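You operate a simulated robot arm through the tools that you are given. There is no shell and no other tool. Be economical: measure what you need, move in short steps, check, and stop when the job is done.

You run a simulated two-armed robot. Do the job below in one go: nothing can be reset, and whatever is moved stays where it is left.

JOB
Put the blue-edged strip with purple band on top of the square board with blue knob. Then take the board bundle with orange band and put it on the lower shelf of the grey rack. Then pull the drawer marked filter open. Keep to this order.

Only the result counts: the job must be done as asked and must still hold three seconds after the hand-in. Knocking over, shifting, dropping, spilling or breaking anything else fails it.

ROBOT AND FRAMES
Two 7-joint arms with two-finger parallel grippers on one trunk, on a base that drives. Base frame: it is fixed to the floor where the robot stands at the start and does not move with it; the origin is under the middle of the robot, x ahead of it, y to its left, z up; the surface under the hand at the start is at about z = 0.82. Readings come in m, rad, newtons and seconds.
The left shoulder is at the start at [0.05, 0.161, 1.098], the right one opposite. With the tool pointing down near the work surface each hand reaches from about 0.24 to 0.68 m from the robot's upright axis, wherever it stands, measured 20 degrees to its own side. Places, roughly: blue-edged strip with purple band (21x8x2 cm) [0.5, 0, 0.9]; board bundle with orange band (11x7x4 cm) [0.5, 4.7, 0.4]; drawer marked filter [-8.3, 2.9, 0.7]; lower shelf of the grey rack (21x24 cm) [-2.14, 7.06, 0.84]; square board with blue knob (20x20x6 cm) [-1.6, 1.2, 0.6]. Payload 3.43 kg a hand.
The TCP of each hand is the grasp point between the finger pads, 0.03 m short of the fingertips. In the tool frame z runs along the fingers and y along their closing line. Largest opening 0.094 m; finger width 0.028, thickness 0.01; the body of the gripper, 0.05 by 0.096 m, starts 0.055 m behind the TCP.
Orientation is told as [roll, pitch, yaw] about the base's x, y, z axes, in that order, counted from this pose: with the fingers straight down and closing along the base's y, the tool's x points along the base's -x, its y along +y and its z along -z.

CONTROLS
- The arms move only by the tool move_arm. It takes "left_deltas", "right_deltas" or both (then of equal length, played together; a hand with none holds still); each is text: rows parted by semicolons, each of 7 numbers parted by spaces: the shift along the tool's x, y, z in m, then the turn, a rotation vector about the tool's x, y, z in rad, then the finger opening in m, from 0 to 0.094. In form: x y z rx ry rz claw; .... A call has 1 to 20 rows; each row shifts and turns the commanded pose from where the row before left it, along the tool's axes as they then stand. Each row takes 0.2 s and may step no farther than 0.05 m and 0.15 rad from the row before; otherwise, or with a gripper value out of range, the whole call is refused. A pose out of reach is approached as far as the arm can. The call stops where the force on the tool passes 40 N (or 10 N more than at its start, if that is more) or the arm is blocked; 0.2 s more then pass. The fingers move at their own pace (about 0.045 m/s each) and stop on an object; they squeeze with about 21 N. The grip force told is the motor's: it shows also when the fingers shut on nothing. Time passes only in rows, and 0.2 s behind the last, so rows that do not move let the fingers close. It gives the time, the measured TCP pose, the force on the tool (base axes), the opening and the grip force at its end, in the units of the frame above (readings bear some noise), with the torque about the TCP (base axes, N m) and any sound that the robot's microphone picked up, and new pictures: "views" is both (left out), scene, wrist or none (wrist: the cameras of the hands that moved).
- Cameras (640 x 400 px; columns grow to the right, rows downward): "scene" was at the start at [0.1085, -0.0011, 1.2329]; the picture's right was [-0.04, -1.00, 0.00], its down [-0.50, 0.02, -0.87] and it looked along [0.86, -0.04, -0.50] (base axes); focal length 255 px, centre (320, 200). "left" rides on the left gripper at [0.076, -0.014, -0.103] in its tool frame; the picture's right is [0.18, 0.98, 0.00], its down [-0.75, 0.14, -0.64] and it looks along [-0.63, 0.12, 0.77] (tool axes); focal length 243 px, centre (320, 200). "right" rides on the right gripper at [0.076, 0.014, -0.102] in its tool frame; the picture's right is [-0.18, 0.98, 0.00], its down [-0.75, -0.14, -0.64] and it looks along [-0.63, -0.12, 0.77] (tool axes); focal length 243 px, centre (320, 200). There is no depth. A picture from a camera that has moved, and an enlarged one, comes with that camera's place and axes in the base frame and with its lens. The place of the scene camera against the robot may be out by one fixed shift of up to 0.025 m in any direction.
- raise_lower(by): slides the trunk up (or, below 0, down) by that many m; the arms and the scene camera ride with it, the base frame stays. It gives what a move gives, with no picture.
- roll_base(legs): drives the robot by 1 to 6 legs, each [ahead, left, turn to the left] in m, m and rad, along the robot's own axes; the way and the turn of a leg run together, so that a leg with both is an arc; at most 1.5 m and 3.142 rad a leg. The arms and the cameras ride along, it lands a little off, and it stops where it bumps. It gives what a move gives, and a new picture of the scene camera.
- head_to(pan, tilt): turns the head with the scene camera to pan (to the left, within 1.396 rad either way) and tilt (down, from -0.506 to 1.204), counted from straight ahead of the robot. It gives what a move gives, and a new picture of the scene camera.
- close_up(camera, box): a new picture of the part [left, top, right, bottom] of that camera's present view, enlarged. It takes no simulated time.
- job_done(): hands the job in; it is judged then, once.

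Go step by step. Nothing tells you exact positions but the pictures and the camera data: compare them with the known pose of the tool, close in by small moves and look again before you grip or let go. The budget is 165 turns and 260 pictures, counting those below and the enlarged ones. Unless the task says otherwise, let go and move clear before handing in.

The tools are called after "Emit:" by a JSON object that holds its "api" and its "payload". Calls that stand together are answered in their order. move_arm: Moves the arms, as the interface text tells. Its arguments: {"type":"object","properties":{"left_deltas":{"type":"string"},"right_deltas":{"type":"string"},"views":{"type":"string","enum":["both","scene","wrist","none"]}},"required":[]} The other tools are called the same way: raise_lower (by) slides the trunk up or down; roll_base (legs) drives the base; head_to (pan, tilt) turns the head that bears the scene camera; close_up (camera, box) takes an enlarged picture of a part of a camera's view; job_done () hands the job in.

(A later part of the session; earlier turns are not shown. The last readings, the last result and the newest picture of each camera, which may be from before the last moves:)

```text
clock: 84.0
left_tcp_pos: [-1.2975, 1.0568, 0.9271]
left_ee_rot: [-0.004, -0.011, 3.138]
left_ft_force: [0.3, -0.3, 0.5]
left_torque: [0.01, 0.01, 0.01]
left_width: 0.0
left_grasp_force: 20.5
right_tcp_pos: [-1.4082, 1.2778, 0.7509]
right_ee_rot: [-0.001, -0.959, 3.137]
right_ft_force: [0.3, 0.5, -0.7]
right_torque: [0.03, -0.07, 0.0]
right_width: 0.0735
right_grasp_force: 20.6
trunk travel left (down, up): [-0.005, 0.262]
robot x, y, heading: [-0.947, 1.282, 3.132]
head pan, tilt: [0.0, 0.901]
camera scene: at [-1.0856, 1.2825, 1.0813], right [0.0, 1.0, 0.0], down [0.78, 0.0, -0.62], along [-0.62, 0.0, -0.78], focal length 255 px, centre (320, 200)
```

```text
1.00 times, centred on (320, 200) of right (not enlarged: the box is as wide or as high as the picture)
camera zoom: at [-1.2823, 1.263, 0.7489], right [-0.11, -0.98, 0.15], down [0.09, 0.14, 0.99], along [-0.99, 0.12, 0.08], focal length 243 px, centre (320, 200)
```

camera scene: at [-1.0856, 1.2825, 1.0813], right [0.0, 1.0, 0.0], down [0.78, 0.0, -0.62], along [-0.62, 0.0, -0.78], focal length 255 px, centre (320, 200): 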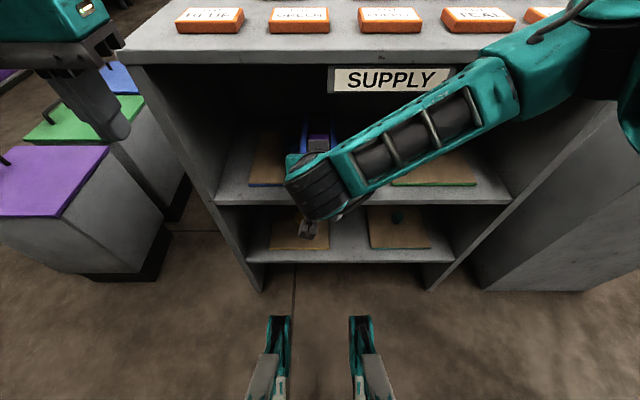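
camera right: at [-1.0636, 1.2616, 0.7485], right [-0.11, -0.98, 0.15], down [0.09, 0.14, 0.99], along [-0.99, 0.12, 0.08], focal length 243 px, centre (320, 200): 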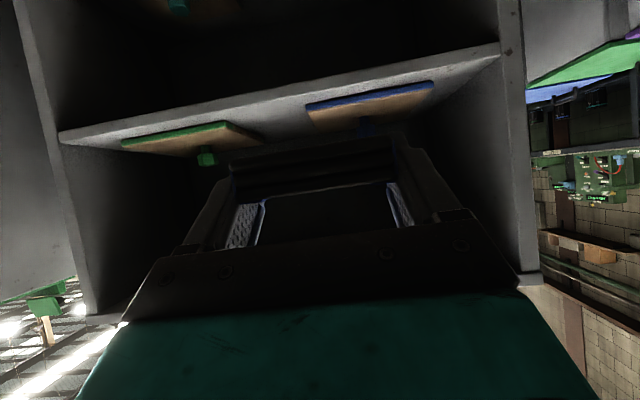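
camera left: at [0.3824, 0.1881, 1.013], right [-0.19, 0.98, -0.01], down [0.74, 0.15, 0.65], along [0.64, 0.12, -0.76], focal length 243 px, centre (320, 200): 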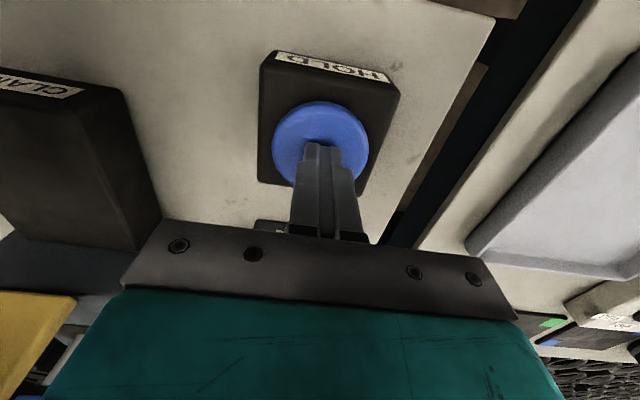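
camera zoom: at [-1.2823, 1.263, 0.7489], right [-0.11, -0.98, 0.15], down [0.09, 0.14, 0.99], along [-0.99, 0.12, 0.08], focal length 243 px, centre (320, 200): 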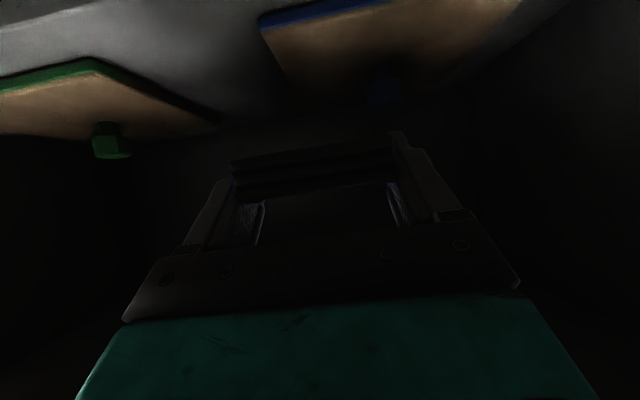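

Knob at y≈1.205, board edge at y≈1.31. I'll extend 10.5 cm deeper with a 5 mm shift, staying high, and check.

Emit:
{"api": "move_arm", "payload": {"right_deltas": "-0.02 0.002 0.0287 0 0 0 0.05; -0.02 0.002 0.0287 0 0 0 0.05; -0.02 0.001 0.0287 0 0 0 0.05; 0.0246 0 0.0172 0 0 0 0.05; 0 0 0 0 0 0 0.05", "views": "both"}}

Emit:
{"api": "close_up", "payload": {"camera": "scene", "box": [200, 60, 400, 260]}}

```text
clock: 85.2
left_tcp_pos: [-1.2968, 1.057, 0.9266]
left_ee_rot: [-0.004, -0.012, 3.139]
left_ft_force: [0.2, -0.1, 0.0]
left_torque: [0.04, -0.03, -0.02]
left_width: 0.0
left_grasp_force: 20.5
right_tcp_pos: [-1.5158, 1.2742, 0.7208]
right_ee_rot: [-0.003, -0.96, 3.139]
right_ft_force: [-0.5, -0.6, -0.5]
right_torque: [0.01, -0.04, -0.02]
right_width: 0.0732
right_grasp_force: 21.1
trunk travel left (down, up): [-0.005, 0.262]
robot x, y, heading: [-0.9491, 1.2776, 3.141]
head pan, tilt: [0.0, 0.901]
camera scene: at [-1.0856, 1.2826, 1.0813], right [0.0, 1.0, 0.0], down [0.78, 0.0, -0.62], along [-0.62, 0.0, -0.78], focal length 255 px, centre (320, 200)
camera right: at [-1.3887, 1.2584, 0.7184], right [-0.11, -0.98, 0.15], down [0.09, 0.14, 0.99], along [-0.99, 0.12, 0.08], focal length 243 px, centre (320, 200)
```

scene: 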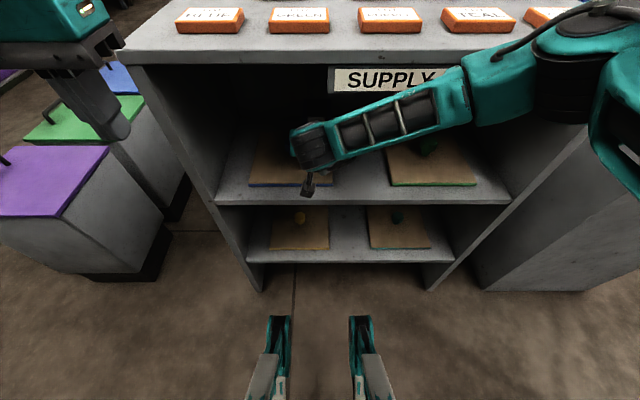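
right: 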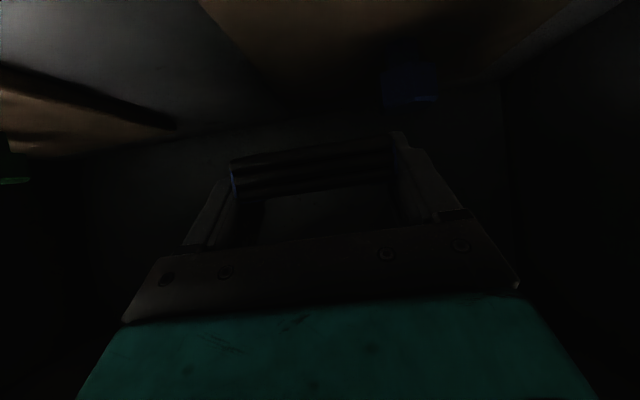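

```text
2.00 times, centred on (300, 160) of scene
camera zoom: at [-1.0856, 1.2826, 1.0813], right [0.0, 1.0, 0.0], down [0.78, 0.0, -0.62], along [-0.62, 0.0, -0.78], focal length 509 px, centre (360, 280)
```

zoom: 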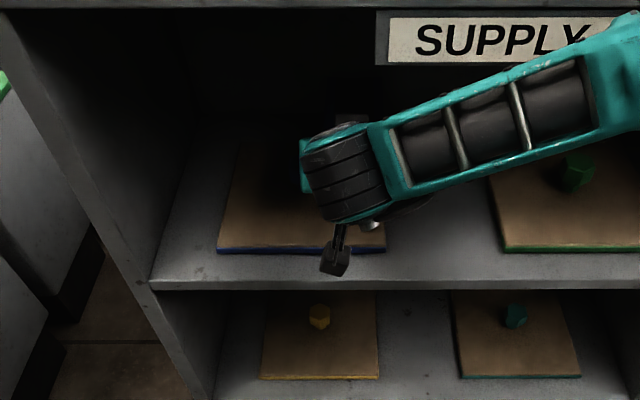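

Strip lines up between knob (edge y≈1.219) and board edge (1.312). Lower gently until contact.

Emit:
{"api": "move_arm", "payload": {"right_deltas": "0.0246 0.001 0.0172 0 0 0 0.05; 0.0246 0.001 0.0172 0 0 0 0.05; 0.0041 0 0.0029 0 0 0 0.05; 0.0041 0 0.0029 0 0 0 0.05; 0.0025 0 0.0017 0 0 0 0.05; 0 0 0 0 0 0 0.05", "views": "wrist"}}

```text
clock: 86.2
left_tcp_pos: [-1.2962, 1.0571, 0.9274]
left_ee_rot: [-0.004, -0.011, 3.136]
left_ft_force: [0.5, 0.6, 0.0]
left_torque: [0.0, 0.01, 0.02]
left_width: 0.0
left_grasp_force: 20.6
right_tcp_pos: [-1.5183, 1.2711, 0.6641]
right_ee_rot: [0.002, -0.983, 3.135]
right_ft_force: [-2.0, -2.6, 10.6]
right_torque: [0.33, 0.17, -0.08]
right_width: 0.0734
right_grasp_force: 20.8
trunk travel left (down, up): [-0.005, 0.262]
robot x, y, heading: [-0.9514, 1.2783, 3.139]
head pan, tilt: [0.0, 0.901]
stopped in row 4 (right hand): the force on the tool passed its limit at 44 N (the readings are from after the stop); the commanded pose is now the measured one
camera right: at [-1.3927, 1.2551, 0.6585], right [-0.11, -0.98, 0.15], down [0.12, 0.14, 0.98], along [-0.99, 0.12, 0.1], focal length 243 px, centre (320, 200)
```

right: 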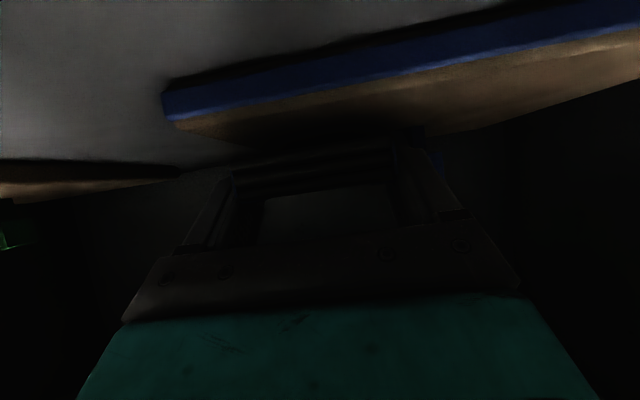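

Contact is likely the fingertips on the board (they sit ~7 mm lower than the strip's underside), so the strip is only millimetres above it. I'll ease up 1 mm and open slowly.

Emit:
{"api": "move_arm", "payload": {"right_deltas": "-0.0008 0 -0.0006 0 0 0 0.05; 0 0 0 0 0 0 0.072; 0 0 0 0 0 0 0.075; 0 0 0 0 0 0 0.08; 0 0 0 0 0 0 0.086; 0 0 0 0 0 0 0.092; 0 0 0 0 0 0 0.092", "views": "both"}}

```text
clock: 87.8
left_tcp_pos: [-1.2955, 1.056, 0.929]
left_ee_rot: [-0.003, -0.013, 3.136]
left_ft_force: [0.5, 0.4, 0.1]
left_torque: [0.02, -0.03, 0.0]
left_width: 0.0001
left_grasp_force: 21.0
right_tcp_pos: [-1.5179, 1.2711, 0.6651]
right_ee_rot: [0.007, -0.979, 3.132]
right_ft_force: [7.0, 2.2, 23.4]
right_torque: [-1.0, 0.23, 0.06]
right_width: 0.0909
right_grasp_force: 0.1
trunk travel left (down, up): [-0.005, 0.262]
robot x, y, heading: [-0.9483, 1.2783, 3.141]
head pan, tilt: [0.0, 0.901]
camera scene: at [-1.0832, 1.2831, 1.0817], right [0.01, 1.0, 0.0], down [0.78, 0.0, -0.62], along [-0.62, 0.0, -0.78], focal length 255 px, centre (320, 200)
camera right: at [-1.3908, 1.2559, 0.6588], right [-0.11, -0.98, 0.16], down [0.11, 0.14, 0.98], along [-0.99, 0.13, 0.1], focal length 243 px, centre (320, 200)
```

scene: 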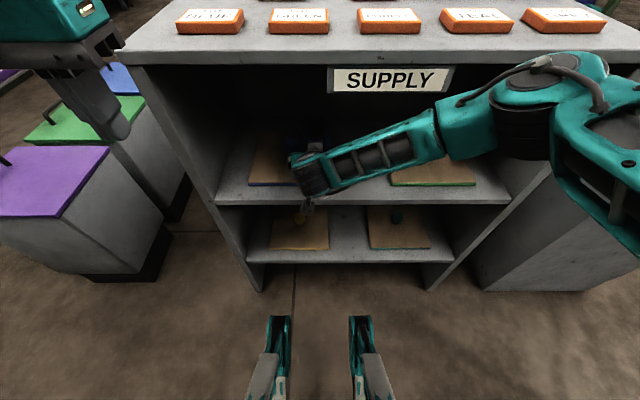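
right: 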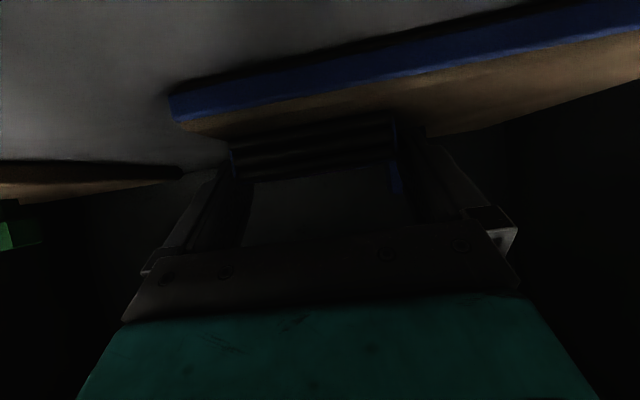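

The strip now rests on the board. Lift the fingers clear and withdraw.

Emit:
{"api": "move_arm", "payload": {"right_deltas": "-0.0041 0 -0.0029 0 0 0 0.092; -0.0082 0 -0.0057 0 0 0 0.092; -0.0246 0 -0.0172 0 0 0 0.092; -0.0164 0 -0.0115 0 0 0 0.092; 0.0258 0 -0.0369 0 0 0 0.092; 0.0258 0 -0.0369 0 0 0 0.092; 0 0 0 0 0 0 0.092", "views": "both"}}

Emit:
{"api": "close_up", "payload": {"camera": "scene", "box": [200, 90, 400, 260]}}

```text
clock: 89.4
left_tcp_pos: [-1.2979, 1.0556, 0.9281]
left_ee_rot: [-0.003, -0.01, 3.138]
left_ft_force: [-0.3, -0.3, -0.4]
left_torque: [0.0, -0.02, 0.02]
left_width: 0.0
left_grasp_force: 21.2
right_tcp_pos: [-1.4261, 1.2723, 0.7262]
right_ee_rot: [0.002, -0.975, 3.135]
right_ft_force: [-0.2, -1.1, -0.5]
right_torque: [0.02, -0.03, 0.02]
right_width: 0.0921
right_grasp_force: 0.1
trunk travel left (down, up): [-0.005, 0.262]
robot x, y, heading: [-0.9444, 1.2768, 3.136]
head pan, tilt: [0.0, 0.901]
camera scene: at [-1.0853, 1.2827, 1.0813], right [0.0, 1.0, 0.0], down [0.78, 0.0, -0.62], along [-0.62, 0.0, -0.78], focal length 255 px, centre (320, 200)
camera right: at [-1.2995, 1.2551, 0.7213], right [-0.11, -0.98, 0.15], down [0.11, 0.14, 0.98], along [-0.99, 0.12, 0.09], focal length 243 px, centre (320, 200)
```

scene: 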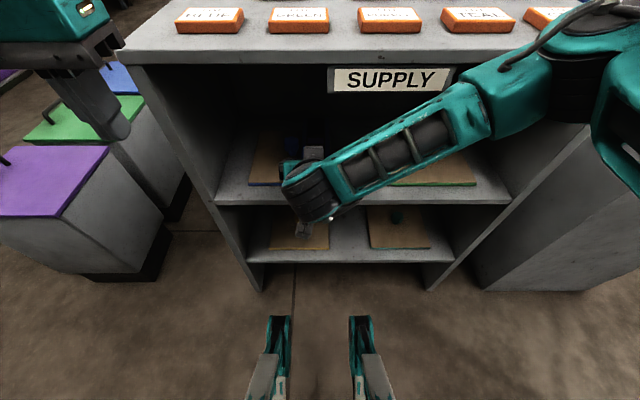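
right: 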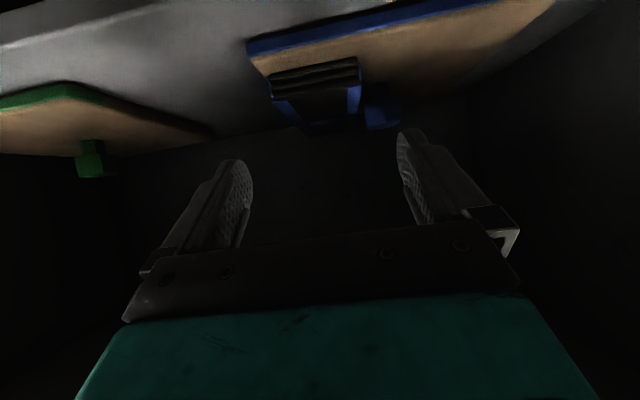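

```text
2.35 times, centred on (300, 175) of scene
camera zoom: at [-1.0853, 1.2827, 1.0813], right [0.0, 1.0, 0.0], down [0.78, 0.0, -0.62], along [-0.62, 0.0, -0.78], focal length 599 px, centre (367, 259)
```

zoom: 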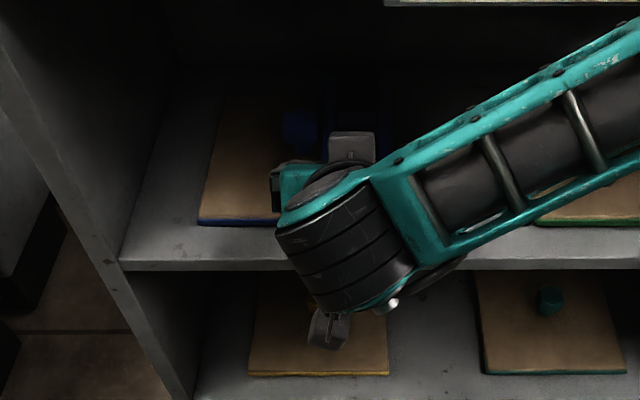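

The strip lies flat on the board beside the knob. Drive back and verify from outside.

Emit:
{"api": "roll_base", "payload": {"legs": [[-0.35, 0, 0]]}}

Emit:
{"api": "close_up", "payload": {"camera": "right", "box": [200, 40, 520, 240]}}

Emit:
{"api": "raise_lower", "payload": {"by": 0.12}}

```text
clock: 91.6
left_tcp_pos: [-0.9489, 1.0543, 0.9279]
left_ee_rot: [-0.003, -0.011, 3.142]
left_ft_force: [-0.3, 0.1, 0.3]
left_torque: [-0.01, 0.02, -0.01]
left_width: 0.0
left_grasp_force: 20.7
right_tcp_pos: [-1.0774, 1.2685, 0.726]
right_ee_rot: [0.002, -0.976, 3.139]
right_ft_force: [0.1, -0.5, -1.1]
right_torque: [0.03, -0.01, 0.04]
right_width: 0.0921
right_grasp_force: 0.1
trunk travel left (down, up): [-0.005, 0.262]
robot x, y, heading: [-0.601, 1.2795, 3.141]
head pan, tilt: [0.0, 0.901]
camera scene: at [-0.7373, 1.2812, 1.0813], right [0.0, 1.0, 0.0], down [0.78, 0.0, -0.62], along [-0.62, 0.0, -0.78], focal length 255 px, centre (320, 200)
```

scene: 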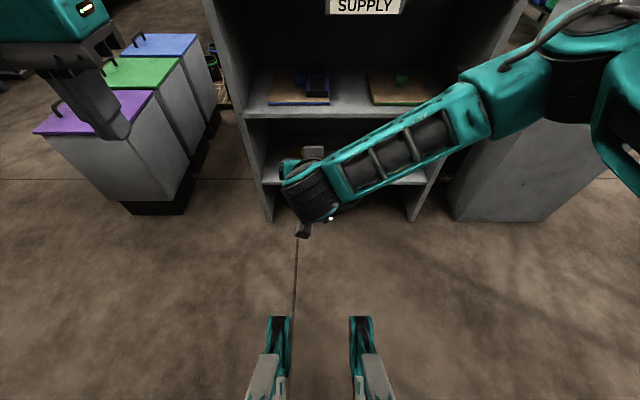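

```text
2.00 times, centred on (360, 140) of right
camera zoom: at [-0.9519, 1.2527, 0.7212], right [-0.11, -0.98, 0.15], down [0.11, 0.14, 0.98], along [-0.99, 0.12, 0.09], focal length 485 px, centre (240, 320)
```

zoom: 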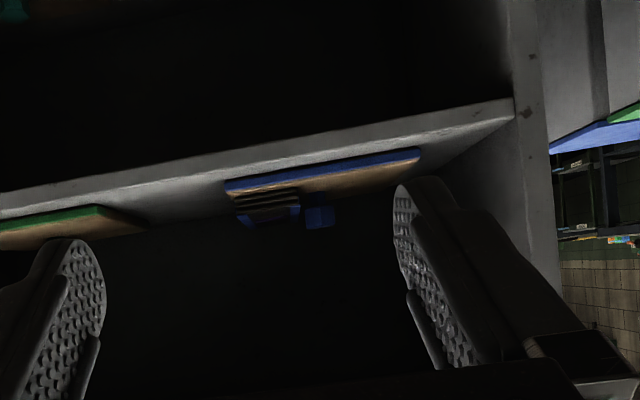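

```text
clock: 93.1
left_tcp_pos: [-0.9492, 1.0552, 1.0469]
left_ee_rot: [-0.005, -0.01, 3.142]
left_ft_force: [-0.3, -0.2, 0.8]
left_torque: [0.02, 0.01, -0.05]
left_width: 0.0
left_grasp_force: 21.3
right_tcp_pos: [-1.0789, 1.2681, 0.8452]
right_ee_rot: [0.002, -0.974, 3.138]
right_ft_force: [-0.1, -0.5, -0.1]
right_torque: [0.0, -0.01, 0.01]
right_width: 0.0921
right_grasp_force: 0.1
trunk travel left (down, up): [-0.125, 0.142]
robot x, y, heading: [-0.6023, 1.2786, 3.137]
head pan, tilt: [0.0, 0.901]
```

First part done. Now turn to face +y and survey the route to the bundle at [0.5, 4.7].

Emit:
{"api": "roll_base", "payload": {"legs": [[0, 0, -1.567]]}}

Emit:
{"api": "head_to", "payload": {"pan": -0.25, "tilt": 0.25}}

```text
clock: 97.3
left_tcp_pos: [-0.8279, 1.6246, 1.0473]
left_ee_rot: [-0.005, -0.011, 1.584]
left_ft_force: [-0.4, 0.6, 0.3]
left_torque: [-0.04, -0.01, 0.02]
left_width: 0.0
left_grasp_force: 21.3
right_tcp_pos: [-0.6159, 1.7569, 0.8446]
right_ee_rot: [0.001, -0.975, 1.58]
right_ft_force: [-0.9, -0.7, -0.2]
right_torque: [0.01, 0.0, -0.01]
right_width: 0.0921
right_grasp_force: 0.0
trunk travel left (down, up): [-0.125, 0.142]
robot x, y, heading: [-0.6015, 1.2791, 1.58]
head pan, tilt: [0.0, 0.901]
camera scene: at [-0.623, 1.3965, 1.2013], right [1.0, 0.01, 0.0], down [0.01, -0.78, -0.62], along [-0.01, 0.62, -0.78], focal length 255 px, centre (320, 200)
```

scene: 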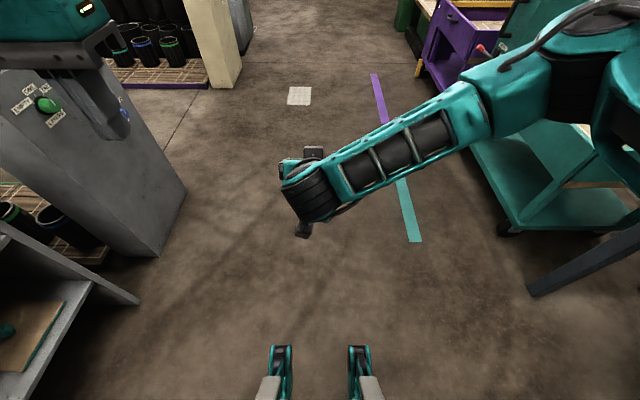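

```text
clock: 98.4
left_tcp_pos: [-0.8276, 1.6242, 1.0477]
left_ee_rot: [-0.002, -0.01, 1.581]
left_ft_force: [0.5, -0.4, -0.8]
left_torque: [0.0, -0.01, 0.03]
left_width: 0.0001
left_grasp_force: 20.9
right_tcp_pos: [-0.6149, 1.7564, 0.8462]
right_ee_rot: [0.002, -0.976, 1.579]
right_ft_force: [0.7, -1.1, 0.5]
right_torque: [0.0, -0.02, 0.02]
right_width: 0.092
right_grasp_force: 0.0
trunk travel left (down, up): [-0.125, 0.142]
robot x, y, heading: [-0.5993, 1.2799, 1.584]
head pan, tilt: [-0.25, 0.25]
camera scene: at [-0.6002, 1.4117, 1.2582], right [0.97, -0.24, 0.0], down [-0.06, -0.24, -0.97], along [0.23, 0.94, -0.25], focal length 255 px, centre (320, 200)
```

scene: 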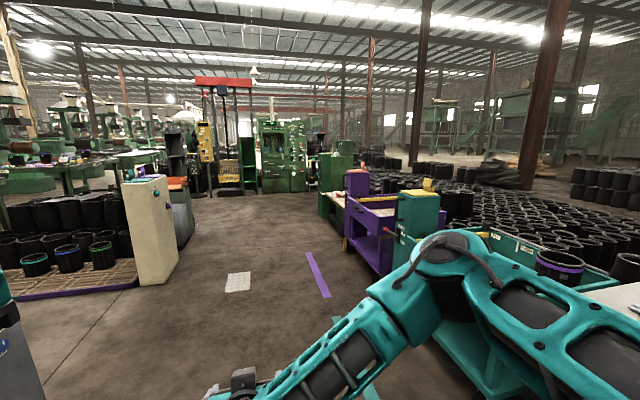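

The aisle ahead is clear; carts line the right side. Advance along the aisle and look right.

Emit:
{"api": "roll_base", "payload": {"legs": [[1.2, 0, -0.01], [1.0, 0, 0]]}}

Emit:
{"api": "head_to", "payload": {"pan": -0.75, "tilt": 0.5}}

```text
clock: 109.2
left_tcp_pos: [-0.8406, 3.8132, 1.0473]
left_ee_rot: [-0.003, -0.011, 1.578]
left_ft_force: [-0.5, -0.6, 0.3]
left_torque: [-0.02, 0.01, 0.02]
left_width: 0.0
left_grasp_force: 21.3
right_tcp_pos: [-0.628, 3.9439, 0.8468]
right_ee_rot: [0.003, -0.975, 1.573]
right_ft_force: [0.7, -0.3, 0.2]
right_torque: [-0.03, -0.01, 0.02]
right_width: 0.092
right_grasp_force: 0.0
trunk travel left (down, up): [-0.125, 0.142]
robot x, y, heading: [-0.6126, 3.4689, 1.576]
head pan, tilt: [-0.25, 0.25]
camera scene: at [-0.6135, 3.6005, 1.2583], right [0.97, -0.24, 0.0], down [-0.06, -0.24, -0.97], along [0.23, 0.94, -0.25], focal length 255 px, centre (320, 200)
```

scene: 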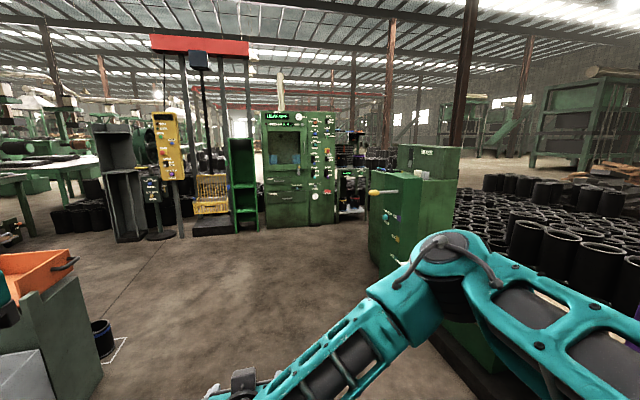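

```text
clock: 110.1
left_tcp_pos: [-0.8391, 3.8141, 1.0482]
left_ee_rot: [-0.003, -0.011, 1.577]
left_ft_force: [0.3, -0.4, 0.0]
left_torque: [0.01, 0.0, -0.04]
left_width: 0.0003
left_grasp_force: 21.9
right_tcp_pos: [-0.6263, 3.9458, 0.8462]
right_ee_rot: [0.003, -0.975, 1.574]
right_ft_force: [-0.3, -0.8, -0.5]
right_torque: [0.02, 0.01, 0.0]
right_width: 0.0917
right_grasp_force: 0.0
trunk travel left (down, up): [-0.125, 0.142]
robot x, y, heading: [-0.6136, 3.4677, 1.577]
head pan, tilt: [-0.75, 0.499]
camera scene: at [-0.5744, 3.5767, 1.2352], right [0.74, -0.68, 0.0], down [-0.32, -0.35, -0.88], along [0.59, 0.65, -0.48], focal length 255 px, centre (320, 200)
```

scene: 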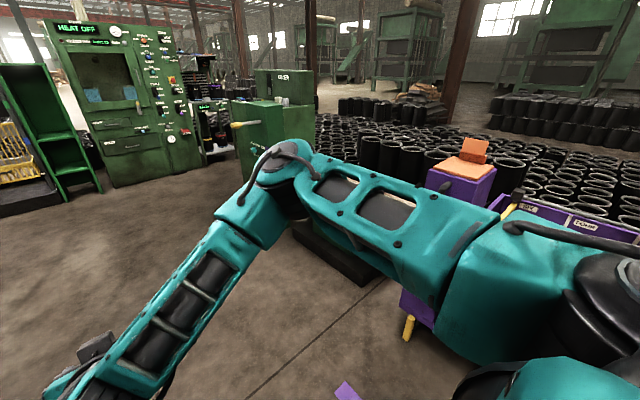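

Advance a bit more and turn to face +x toward the bundle.

Emit:
{"api": "roll_base", "payload": {"legs": [[0.9, 0, 0], [0, 0, -1.577]]}}

Emit:
{"api": "head_to", "payload": {"pan": 0.1, "tilt": 0.6}}

```text
clock: 118.7
left_tcp_pos: [-0.2712, 4.5992, 1.0464]
left_ee_rot: [-0.002, -0.01, 0.002]
left_ft_force: [0.1, -0.3, -0.6]
left_torque: [0.01, 0.0, 0.04]
left_width: 0.0
left_grasp_force: 20.5
right_tcp_pos: [-0.1417, 4.3844, 0.8455]
right_ee_rot: [0.0, -0.975, -0.001]
right_ft_force: [-0.6, -0.7, 0.1]
right_torque: [-0.02, -0.01, 0.01]
right_width: 0.0925
right_grasp_force: 0.0
trunk travel left (down, up): [-0.125, 0.142]
robot x, y, heading: [-0.6152, 4.3765, 0.002]
head pan, tilt: [-0.75, 0.499]
camera scene: at [-0.5354, 4.3153, 1.2352], right [-0.68, -0.73, 0.0], down [-0.35, 0.33, -0.88], along [0.64, -0.6, -0.48], focal length 255 px, centre (320, 200)
```

scene: 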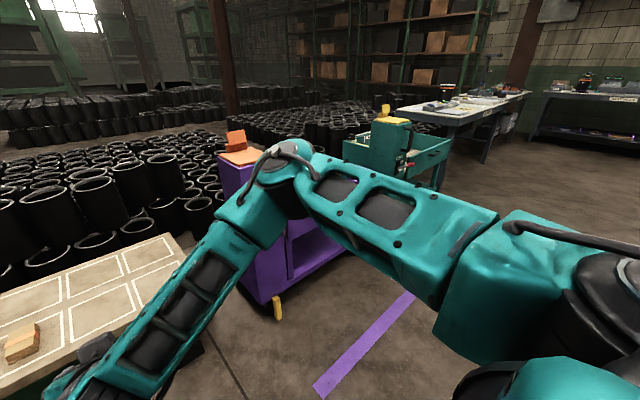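

```text
clock: 119.9
left_tcp_pos: [-0.2721, 4.5984, 1.0484]
left_ee_rot: [-0.005, -0.01, 0.0]
left_ft_force: [0.6, -0.1, -0.1]
left_torque: [-0.03, -0.02, 0.01]
left_width: 0.0
left_grasp_force: 20.8
right_tcp_pos: [-0.1409, 4.3847, 0.8455]
right_ee_rot: [0.004, -0.975, 0.001]
right_ft_force: [0.0, 0.4, -0.2]
right_torque: [0.02, 0.01, 0.0]
right_width: 0.092
right_grasp_force: 0.0
trunk travel left (down, up): [-0.125, 0.142]
robot x, y, heading: [-0.6197, 4.3774, 0.001]
head pan, tilt: [0.099, 0.6]
camera scene: at [-0.5141, 4.3861, 1.2261], right [0.1, -0.99, 0.0], down [-0.56, -0.06, -0.83], along [0.82, 0.08, -0.56], focal length 255 px, centre (320, 200)
```

scene: 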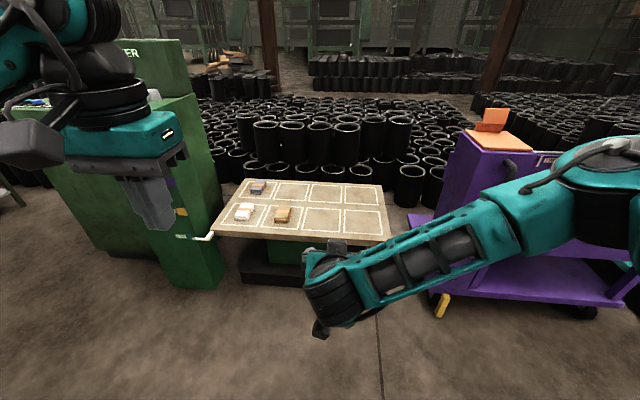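

Emit:
{"api": "close_up", "payload": {"camera": "scene", "box": [190, 160, 400, 290]}}

```text
3.05 times, centred on (295, 225) of scene
camera zoom: at [-0.5141, 4.3861, 1.2261], right [0.1, -0.99, 0.0], down [-0.56, -0.06, -0.83], along [0.82, 0.08, -0.56], focal length 776 px, centre (396, 124)
```

zoom: 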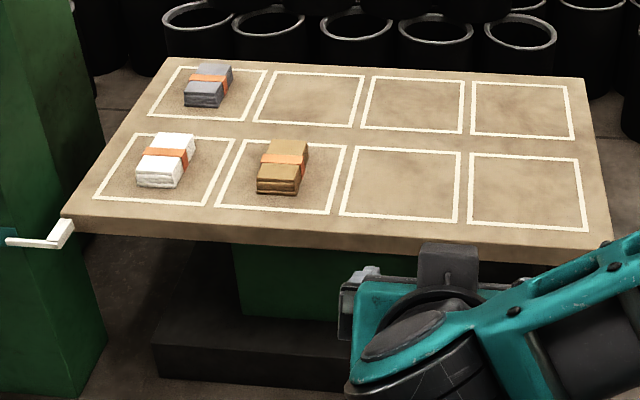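

Three bundles with orange bands; the brown one at ≈[0.54, 4.69] matches the given place. Closer look to be sure.

Emit:
{"api": "close_up", "payload": {"camera": "scene", "box": [220, 170, 310, 230]}}

```text
6.67 times, centred on (265, 200) of scene
camera zoom: at [-0.5141, 4.3861, 1.2261], right [0.1, -0.99, 0.0], down [-0.56, -0.06, -0.83], along [0.82, 0.08, -0.56], focal length 1698 px, centre (687, 200)
```

zoom: 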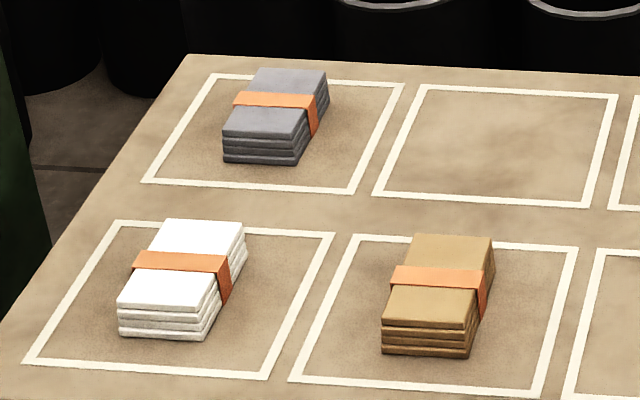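

The brown one is the board bundle. I'll tuck the left hand back slightly, shift left 0.31 m and approach part-way, then lower the trunk.

Emit:
{"api": "move_arm", "payload": {"left_deltas": "0.04 -0.01 0 0 0 0 0; 0.04 -0.01 0 0 0 0 0; 0 0 0 0 0 0 0", "views": "none"}}

Emit:
{"api": "roll_base", "payload": {"legs": [[0, 0.31, 0], [0.3, 0, 0]]}}

Emit:
{"api": "raise_lower", "payload": {"by": -0.12}}

Emit:
{"api": "close_up", "payload": {"camera": "right", "box": [0, 0, 640, 400]}}

```text
clock: 120.7
left_tcp_pos: [-0.3525, 4.5786, 1.0454]
left_ee_rot: [-0.001, -0.011, 0.001]
left_ft_force: [-0.3, 0.0, -0.2]
left_torque: [0.0, 0.01, 0.0]
left_width: 0.0
left_grasp_force: 21.3
right_tcp_pos: [-0.1401, 4.3858, 0.8464]
right_ee_rot: [0.002, -0.975, 0.001]
right_ft_force: [-0.5, 0.7, 0.1]
right_torque: [0.04, 0.02, -0.01]
right_width: 0.0921
right_grasp_force: 0.1
trunk travel left (down, up): [-0.125, 0.142]
robot x, y, heading: [-0.624, 4.3749, -0.001]
head pan, tilt: [0.099, 0.6]
```

```text
clock: 125.6
left_tcp_pos: [-0.0562, 4.8918, 1.0463]
left_ee_rot: [-0.002, -0.011, 0.005]
left_ft_force: [1.2, 0.5, 0.2]
left_torque: [0.01, 0.01, -0.02]
left_width: 0.0
left_grasp_force: 20.9
right_tcp_pos: [0.1577, 4.6986, 0.8455]
right_ee_rot: [0.001, -0.973, 0.005]
right_ft_force: [-0.6, -0.4, 0.3]
right_torque: [-0.04, 0.0, 0.0]
right_width: 0.092
right_grasp_force: 0.1
trunk travel left (down, up): [-0.125, 0.142]
robot x, y, heading: [-0.3218, 4.6884, 0.009]
head pan, tilt: [0.099, 0.6]
camera scene: at [-0.2159, 4.6985, 1.226], right [0.11, -0.99, 0.0], down [-0.56, -0.06, -0.82], along [0.82, 0.09, -0.57], focal length 255 px, centre (320, 200)
```

scene: 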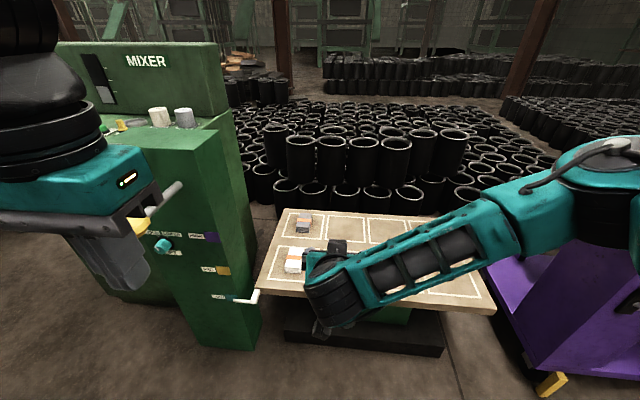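

```text
clock: 127.1
left_tcp_pos: [-0.0559, 4.8912, 0.9258]
left_ee_rot: [-0.003, -0.012, 0.007]
left_ft_force: [-0.3, 0.4, -0.2]
left_torque: [-0.02, -0.03, -0.01]
left_width: 0.0001
left_grasp_force: 20.6
right_tcp_pos: [0.1559, 4.6997, 0.7262]
right_ee_rot: [0.002, -0.976, 0.007]
right_ft_force: [-0.8, 1.0, 0.6]
right_torque: [0.02, 0.03, 0.0]
right_width: 0.092
right_grasp_force: 0.1
trunk travel left (down, up): [-0.005, 0.262]
robot x, y, heading: [-0.3217, 4.6891, 0.005]
head pan, tilt: [0.099, 0.6]
```

```text
1.00 times, centred on (320, 200) of right (not enlarged: the box is as wide or as high as the picture)
camera zoom: at [0.0277, 4.712, 0.7213], right [0.1, 0.98, 0.15], down [-0.11, -0.14, 0.98], along [0.99, -0.11, 0.09], focal length 243 px, centre (320, 200)
```

zoom: 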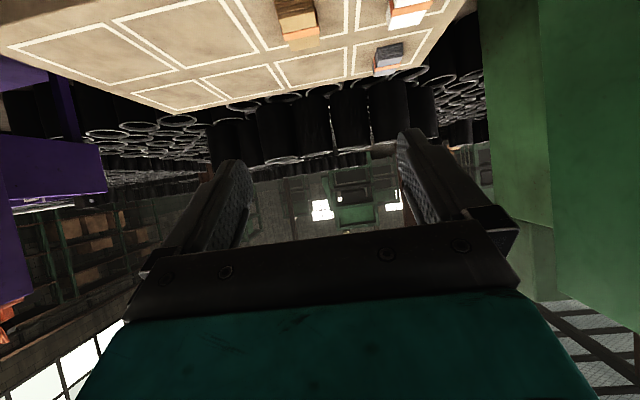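

The mixer's controls protrude near the left, so I'll stay short of them. Drive 0.2 m ahead and lower the right hand, then re-measure the bundle.

Emit:
{"api": "roll_base", "payload": {"legs": [[0.2, -0.03, 0]]}}

Emit:
{"api": "move_arm", "payload": {"right_deltas": "0.0328 0 0.0229 0 0 0 0.094; 0.0328 0 0.0229 0 0 0 0.094; 0.0328 0 0.0229 0 0 0 0.094; 0.0328 0 0.0229 0 0 0 0.094; 0.0246 0 0.0172 0 0 0 0.094; 0 0 0 0 0 0 0.094", "views": "wrist"}}

```text
clock: 128.7
left_tcp_pos: [0.145, 4.8642, 0.9258]
left_ee_rot: [-0.002, -0.01, 0.007]
left_ft_force: [-0.2, -0.8, -0.6]
left_torque: [0.0, 0.01, 0.0]
left_width: 0.0
left_grasp_force: 20.7
right_tcp_pos: [0.3572, 4.6713, 0.7267]
right_ee_rot: [0.001, -0.976, 0.005]
right_ft_force: [-1.1, 1.1, -0.2]
right_torque: [0.0, 0.0, -0.01]
right_width: 0.092
right_grasp_force: 0.0
trunk travel left (down, up): [-0.005, 0.262]
robot x, y, heading: [-0.118, 4.6559, 0.009]
head pan, tilt: [0.099, 0.6]
camera scene: at [-0.0154, 4.6702, 1.1061], right [0.11, -0.99, 0.0], down [-0.56, -0.06, -0.83], along [0.82, 0.09, -0.56], focal length 255 px, centre (320, 200)
```

scene: 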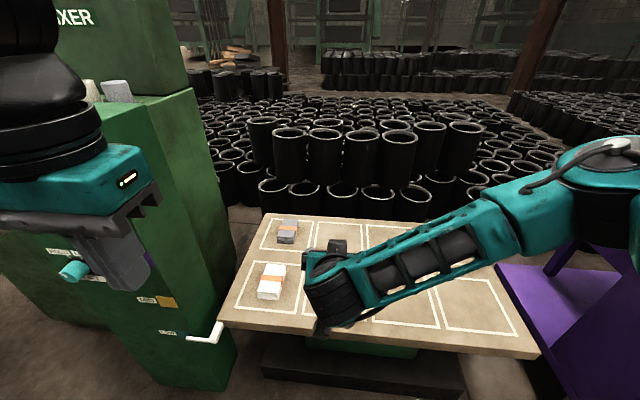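

```text
clock: 130.1
left_tcp_pos: [0.1449, 4.8628, 0.9262]
left_ee_rot: [-0.004, -0.01, 0.007]
left_ft_force: [0.0, -0.2, 0.5]
left_torque: [0.02, -0.01, 0.01]
left_width: 0.0
left_grasp_force: 21.0
right_tcp_pos: [0.3596, 4.673, 0.535]
right_ee_rot: [0.002, -0.975, 0.004]
right_ft_force: [0.0, 0.5, 0.4]
right_torque: [-0.01, 0.0, -0.02]
right_width: 0.0942
right_grasp_force: 0.1
trunk travel left (down, up): [-0.005, 0.262]
robot x, y, heading: [-0.1213, 4.6584, 0.009]
head pan, tilt: [0.099, 0.6]
camera right: at [0.2305, 4.6841, 0.5305], right [0.1, 0.98, 0.15], down [-0.11, -0.14, 0.98], along [0.99, -0.11, 0.09], focal length 243 px, centre (320, 200)
```

right: 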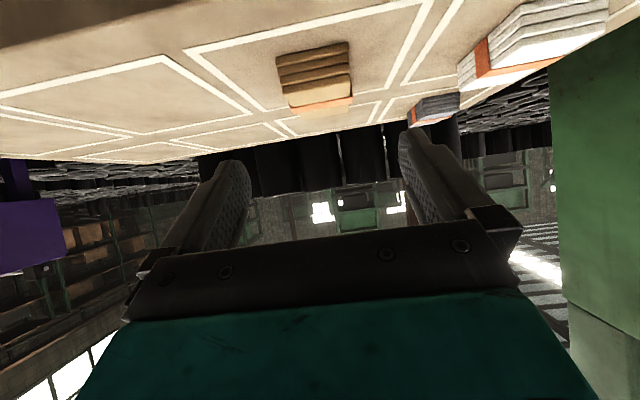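

Bundle's near face at about [0.48, 4.671], base z≈0.405. Approach partway and recheck.

Emit:
{"api": "move_arm", "payload": {"right_deltas": "-0.0057 0 0.0388 0 0 0 0.094; -0.0057 -0.001 0.0388 0 0 0 0.094; 0 0 0 0 0 0 0.094", "views": "both"}}

Emit:
{"api": "close_up", "payload": {"camera": "right", "box": [180, 0, 480, 190]}}

```text
clock: 130.9
left_tcp_pos: [0.1449, 4.8625, 0.9251]
left_ee_rot: [-0.005, -0.011, 0.006]
left_ft_force: [-0.4, 0.3, 0.3]
left_torque: [0.03, 0.03, -0.02]
left_width: 0.0
left_grasp_force: 21.2
right_tcp_pos: [0.4304, 4.67, 0.4999]
right_ee_rot: [0.003, -0.974, 0.006]
right_ft_force: [-0.5, 0.4, 0.7]
right_torque: [0.01, -0.03, 0.0]
right_width: 0.0938
right_grasp_force: 0.1
trunk travel left (down, up): [-0.005, 0.262]
robot x, y, heading: [-0.1259, 4.6588, 0.004]
head pan, tilt: [0.099, 0.6]
camera scene: at [-0.0154, 4.6702, 1.1061], right [0.11, -0.99, 0.0], down [-0.56, -0.06, -0.83], along [0.82, 0.09, -0.56], focal length 255 px, centre (320, 200)
camera right: at [0.3018, 4.682, 0.4956], right [0.1, 0.98, 0.15], down [-0.11, -0.14, 0.98], along [0.99, -0.11, 0.09], focal length 243 px, centre (320, 200)
```

scene: 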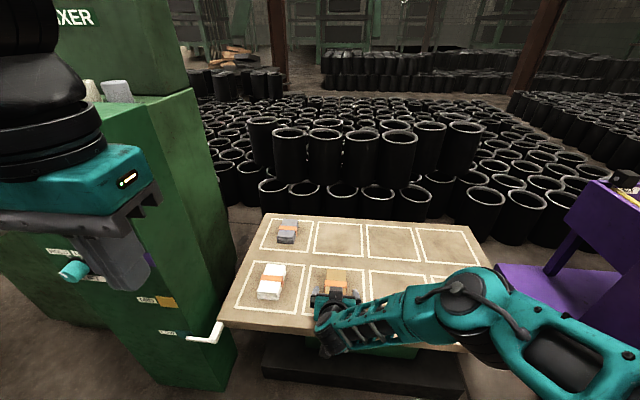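
right: 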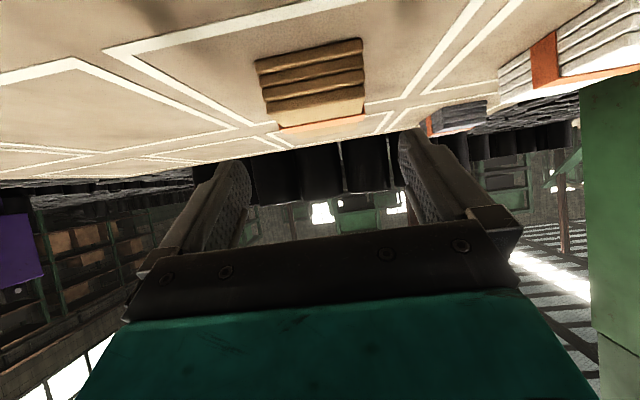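

```text
2.11 times, centred on (330, 95) of right
camera zoom: at [0.3018, 4.682, 0.4956], right [0.1, 0.98, 0.15], down [-0.11, -0.14, 0.98], along [0.99, -0.11, 0.09], focal length 511 px, centre (299, 421)
```

zoom: 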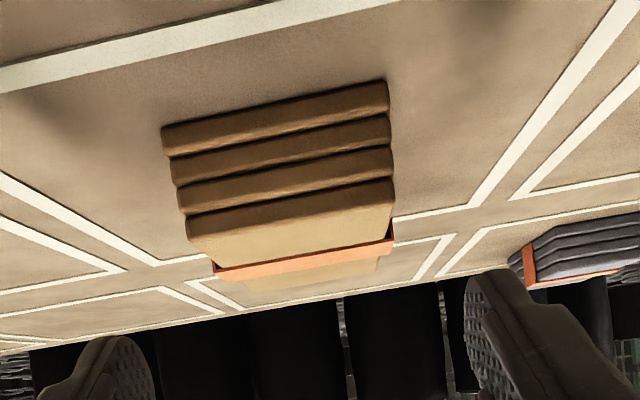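

I need better depth; I lower 2.5 cm for vertical parallax.

Emit:
{"api": "move_arm", "payload": {"right_deltas": "0.0205 0 0.0143 0 0 0 0.094; 0 0 0 0 0 0 0.094", "views": "wrist"}}

Emit:
{"api": "close_up", "payload": {"camera": "right", "box": [180, 0, 480, 190]}}

```text
clock: 131.5
left_tcp_pos: [0.1457, 4.8627, 0.9256]
left_ee_rot: [-0.004, -0.01, 0.008]
left_ft_force: [0.1, 0.7, 0.2]
left_torque: [0.02, -0.04, -0.01]
left_width: 0.0
left_grasp_force: 21.0
right_tcp_pos: [0.4302, 4.6693, 0.4757]
right_ee_rot: [0.002, -0.976, 0.006]
right_ft_force: [0.1, 0.4, 0.5]
right_torque: [0.0, -0.01, 0.0]
right_width: 0.0942
right_grasp_force: 0.1
trunk travel left (down, up): [-0.005, 0.262]
robot x, y, heading: [-0.1236, 4.6593, 0.009]
head pan, tilt: [0.099, 0.6]
camera right: at [0.3018, 4.6821, 0.4711], right [0.1, 0.98, 0.15], down [-0.11, -0.14, 0.98], along [0.99, -0.11, 0.09], focal length 243 px, centre (320, 200)
```

right: 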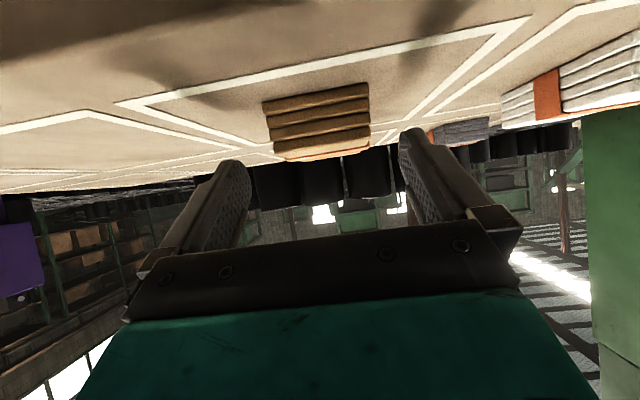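

```text
2.11 times, centred on (330, 95) of right
camera zoom: at [0.3018, 4.6821, 0.4711], right [0.1, 0.98, 0.15], down [-0.11, -0.14, 0.98], along [0.99, -0.11, 0.09], focal length 511 px, centre (299, 421)
```

zoom: 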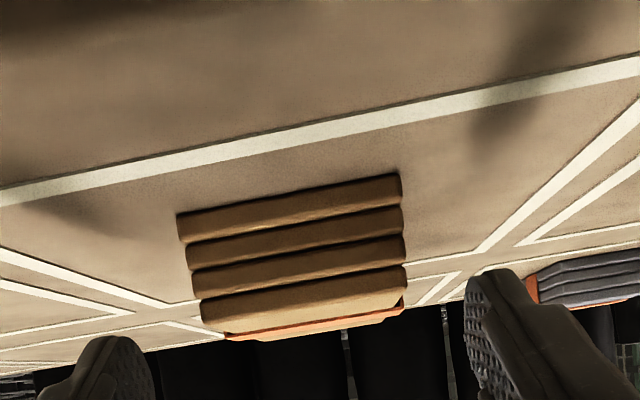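

Table top is z≈0.42, bundle near face x≈0.45, y≈4.672. Advance to straddle it.

Emit:
{"api": "move_arm", "payload": {"right_deltas": "-0.0062 0.0015 0.0284 0 0 0 0.094; -0.0063 0.0015 0.0284 0 0 0 0.094; 0 0 0 0 0 0 0.094", "views": "both"}}

```text
clock: 132.3
left_tcp_pos: [0.1451, 4.8643, 0.9254]
left_ee_rot: [-0.001, -0.012, 0.008]
left_ft_force: [0.3, 0.7, 0.2]
left_torque: [0.03, -0.01, -0.02]
left_width: 0.0
left_grasp_force: 20.9
right_tcp_pos: [0.4653, 4.669, 0.474]
right_ee_rot: [0.002, -0.974, 0.007]
right_ft_force: [0.6, 0.0, -0.5]
right_torque: [0.01, 0.02, -0.03]
right_width: 0.094
right_grasp_force: 0.1
right hand out of reach, approached as far as the arm can: row 2
trunk travel left (down, up): [-0.005, 0.262]
robot x, y, heading: [-0.1238, 4.6562, 0.007]
head pan, tilt: [0.099, 0.6]
camera scene: at [-0.0154, 4.6701, 1.1061], right [0.11, -0.99, 0.0], down [-0.56, -0.06, -0.83], along [0.82, 0.09, -0.56], focal length 255 px, centre (320, 200)
camera right: at [0.3367, 4.6807, 0.4684], right [0.1, 0.98, 0.15], down [-0.11, -0.14, 0.98], along [0.99, -0.11, 0.09], focal length 243 px, centre (320, 200)
```

scene: 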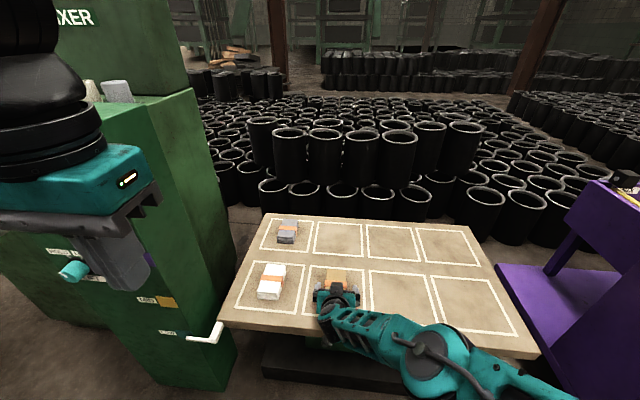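
right: 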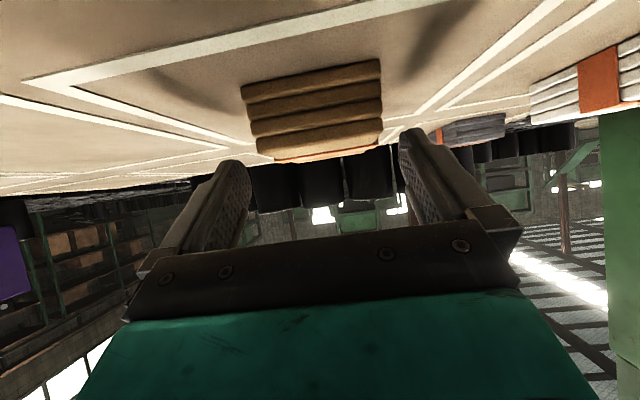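

Out of reach by a little; I'll back the hand off, drive 0.08 m closer, and approach again.

Emit:
{"api": "move_arm", "payload": {"right_deltas": "0 0.001 -0.045 0 0 0 0.094; 0 0 -0.045 0 0 0 0.094; 0 0 0 0 0 0 0.094", "views": "none"}}

Emit:
{"api": "roll_base", "payload": {"legs": [[0.08, 0, -0.005]]}}

Emit:
{"api": "close_up", "payload": {"camera": "right", "box": [160, 0, 480, 200]}}

```text
clock: 133.1
left_tcp_pos: [0.1453, 4.8635, 0.9248]
left_ee_rot: [-0.003, -0.01, 0.007]
left_ft_force: [0.2, 0.2, -0.3]
left_torque: [0.03, -0.01, 0.0]
left_width: 0.0
left_grasp_force: 21.2
right_tcp_pos: [0.3901, 4.6683, 0.524]
right_ee_rot: [0.001, -0.976, 0.004]
right_ft_force: [0.1, -0.1, 0.1]
right_torque: [-0.02, -0.02, -0.03]
right_width: 0.094
right_grasp_force: 0.0
trunk travel left (down, up): [-0.005, 0.262]
robot x, y, heading: [-0.1227, 4.6545, 0.006]
head pan, tilt: [0.099, 0.6]
```

```text
clock: 134.2
left_tcp_pos: [0.2262, 4.8627, 0.925]
left_ee_rot: [-0.004, -0.01, 0.002]
left_ft_force: [0.5, 0.5, 0.1]
left_torque: [0.0, -0.04, -0.02]
left_width: 0.0
left_grasp_force: 20.9
right_tcp_pos: [0.4699, 4.6667, 0.5246]
right_ee_rot: [0.0, -0.974, 0.001]
right_ft_force: [0.2, -0.4, -0.2]
right_torque: [0.01, 0.05, 0.0]
right_width: 0.0943
right_grasp_force: 0.2
trunk travel left (down, up): [-0.005, 0.262]
robot x, y, heading: [-0.0412, 4.658, 0.007]
head pan, tilt: [0.099, 0.6]
camera scene: at [0.0646, 4.67, 1.1061], right [0.1, -0.99, 0.0], down [-0.56, -0.06, -0.83], along [0.82, 0.08, -0.56], focal length 255 px, centre (320, 200)
```

scene: 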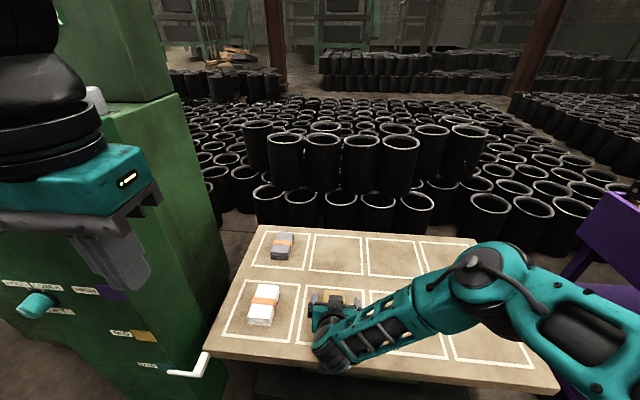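

```text
2.00 times, centred on (320, 100) of right
camera zoom: at [0.3416, 4.6802, 0.519], right [0.1, 0.98, 0.15], down [-0.11, -0.14, 0.98], along [0.99, -0.12, 0.09], focal length 485 px, centre (320, 400)
```

zoom: 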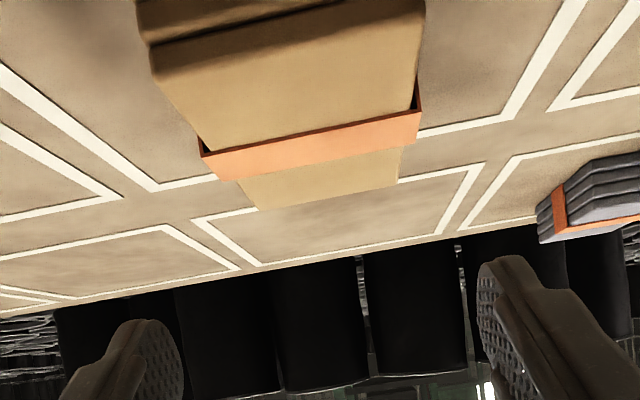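

Line up over the bundle: lower 7 cm around it, then close.

Emit:
{"api": "move_arm", "payload": {"right_deltas": "0.0265 0.002 0.0234 0 0 0 0.094; 0.018 0.002 0.016 0 0 0 0.094; 0.0085 0 0.0074 0 0 0 0.094; 0 0 0 0 0 0 0.094", "views": "both"}}

```text
clock: 135.2
left_tcp_pos: [0.2267, 4.8621, 0.9257]
left_ee_rot: [-0.003, -0.009, 0.003]
left_ft_force: [-0.1, 0.2, -0.6]
left_torque: [0.03, 0.04, 0.0]
left_width: 0.0
left_grasp_force: 21.1
right_tcp_pos: [0.48, 4.672, 0.4537]
right_ee_rot: [-0.004, -0.969, 0.001]
right_ft_force: [0.3, -0.2, 0.6]
right_torque: [-0.01, -0.02, -0.03]
right_width: 0.0941
right_grasp_force: 0.2
trunk travel left (down, up): [-0.005, 0.262]
robot x, y, heading: [-0.0423, 4.6579, -0.0]
head pan, tilt: [0.099, 0.6]
camera scene: at [0.0646, 4.67, 1.1061], right [0.1, -0.99, 0.0], down [-0.56, -0.06, -0.83], along [0.82, 0.08, -0.56], focal length 255 px, centre (320, 200)
camera right: at [0.3512, 4.6856, 0.4494], right [0.11, 0.98, 0.15], down [-0.1, -0.14, 0.99], along [0.99, -0.12, 0.09], focal length 243 px, centre (320, 200)
```

scene: 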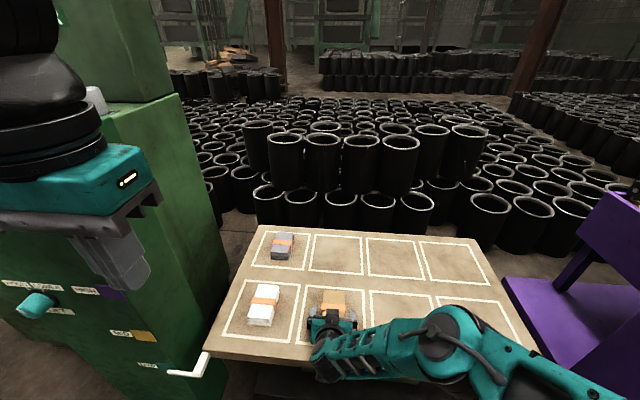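
right: 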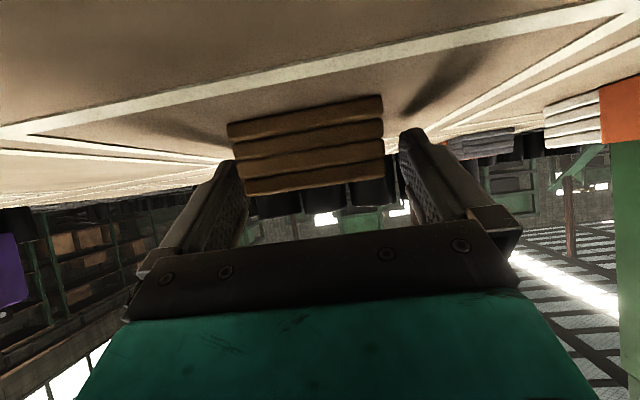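

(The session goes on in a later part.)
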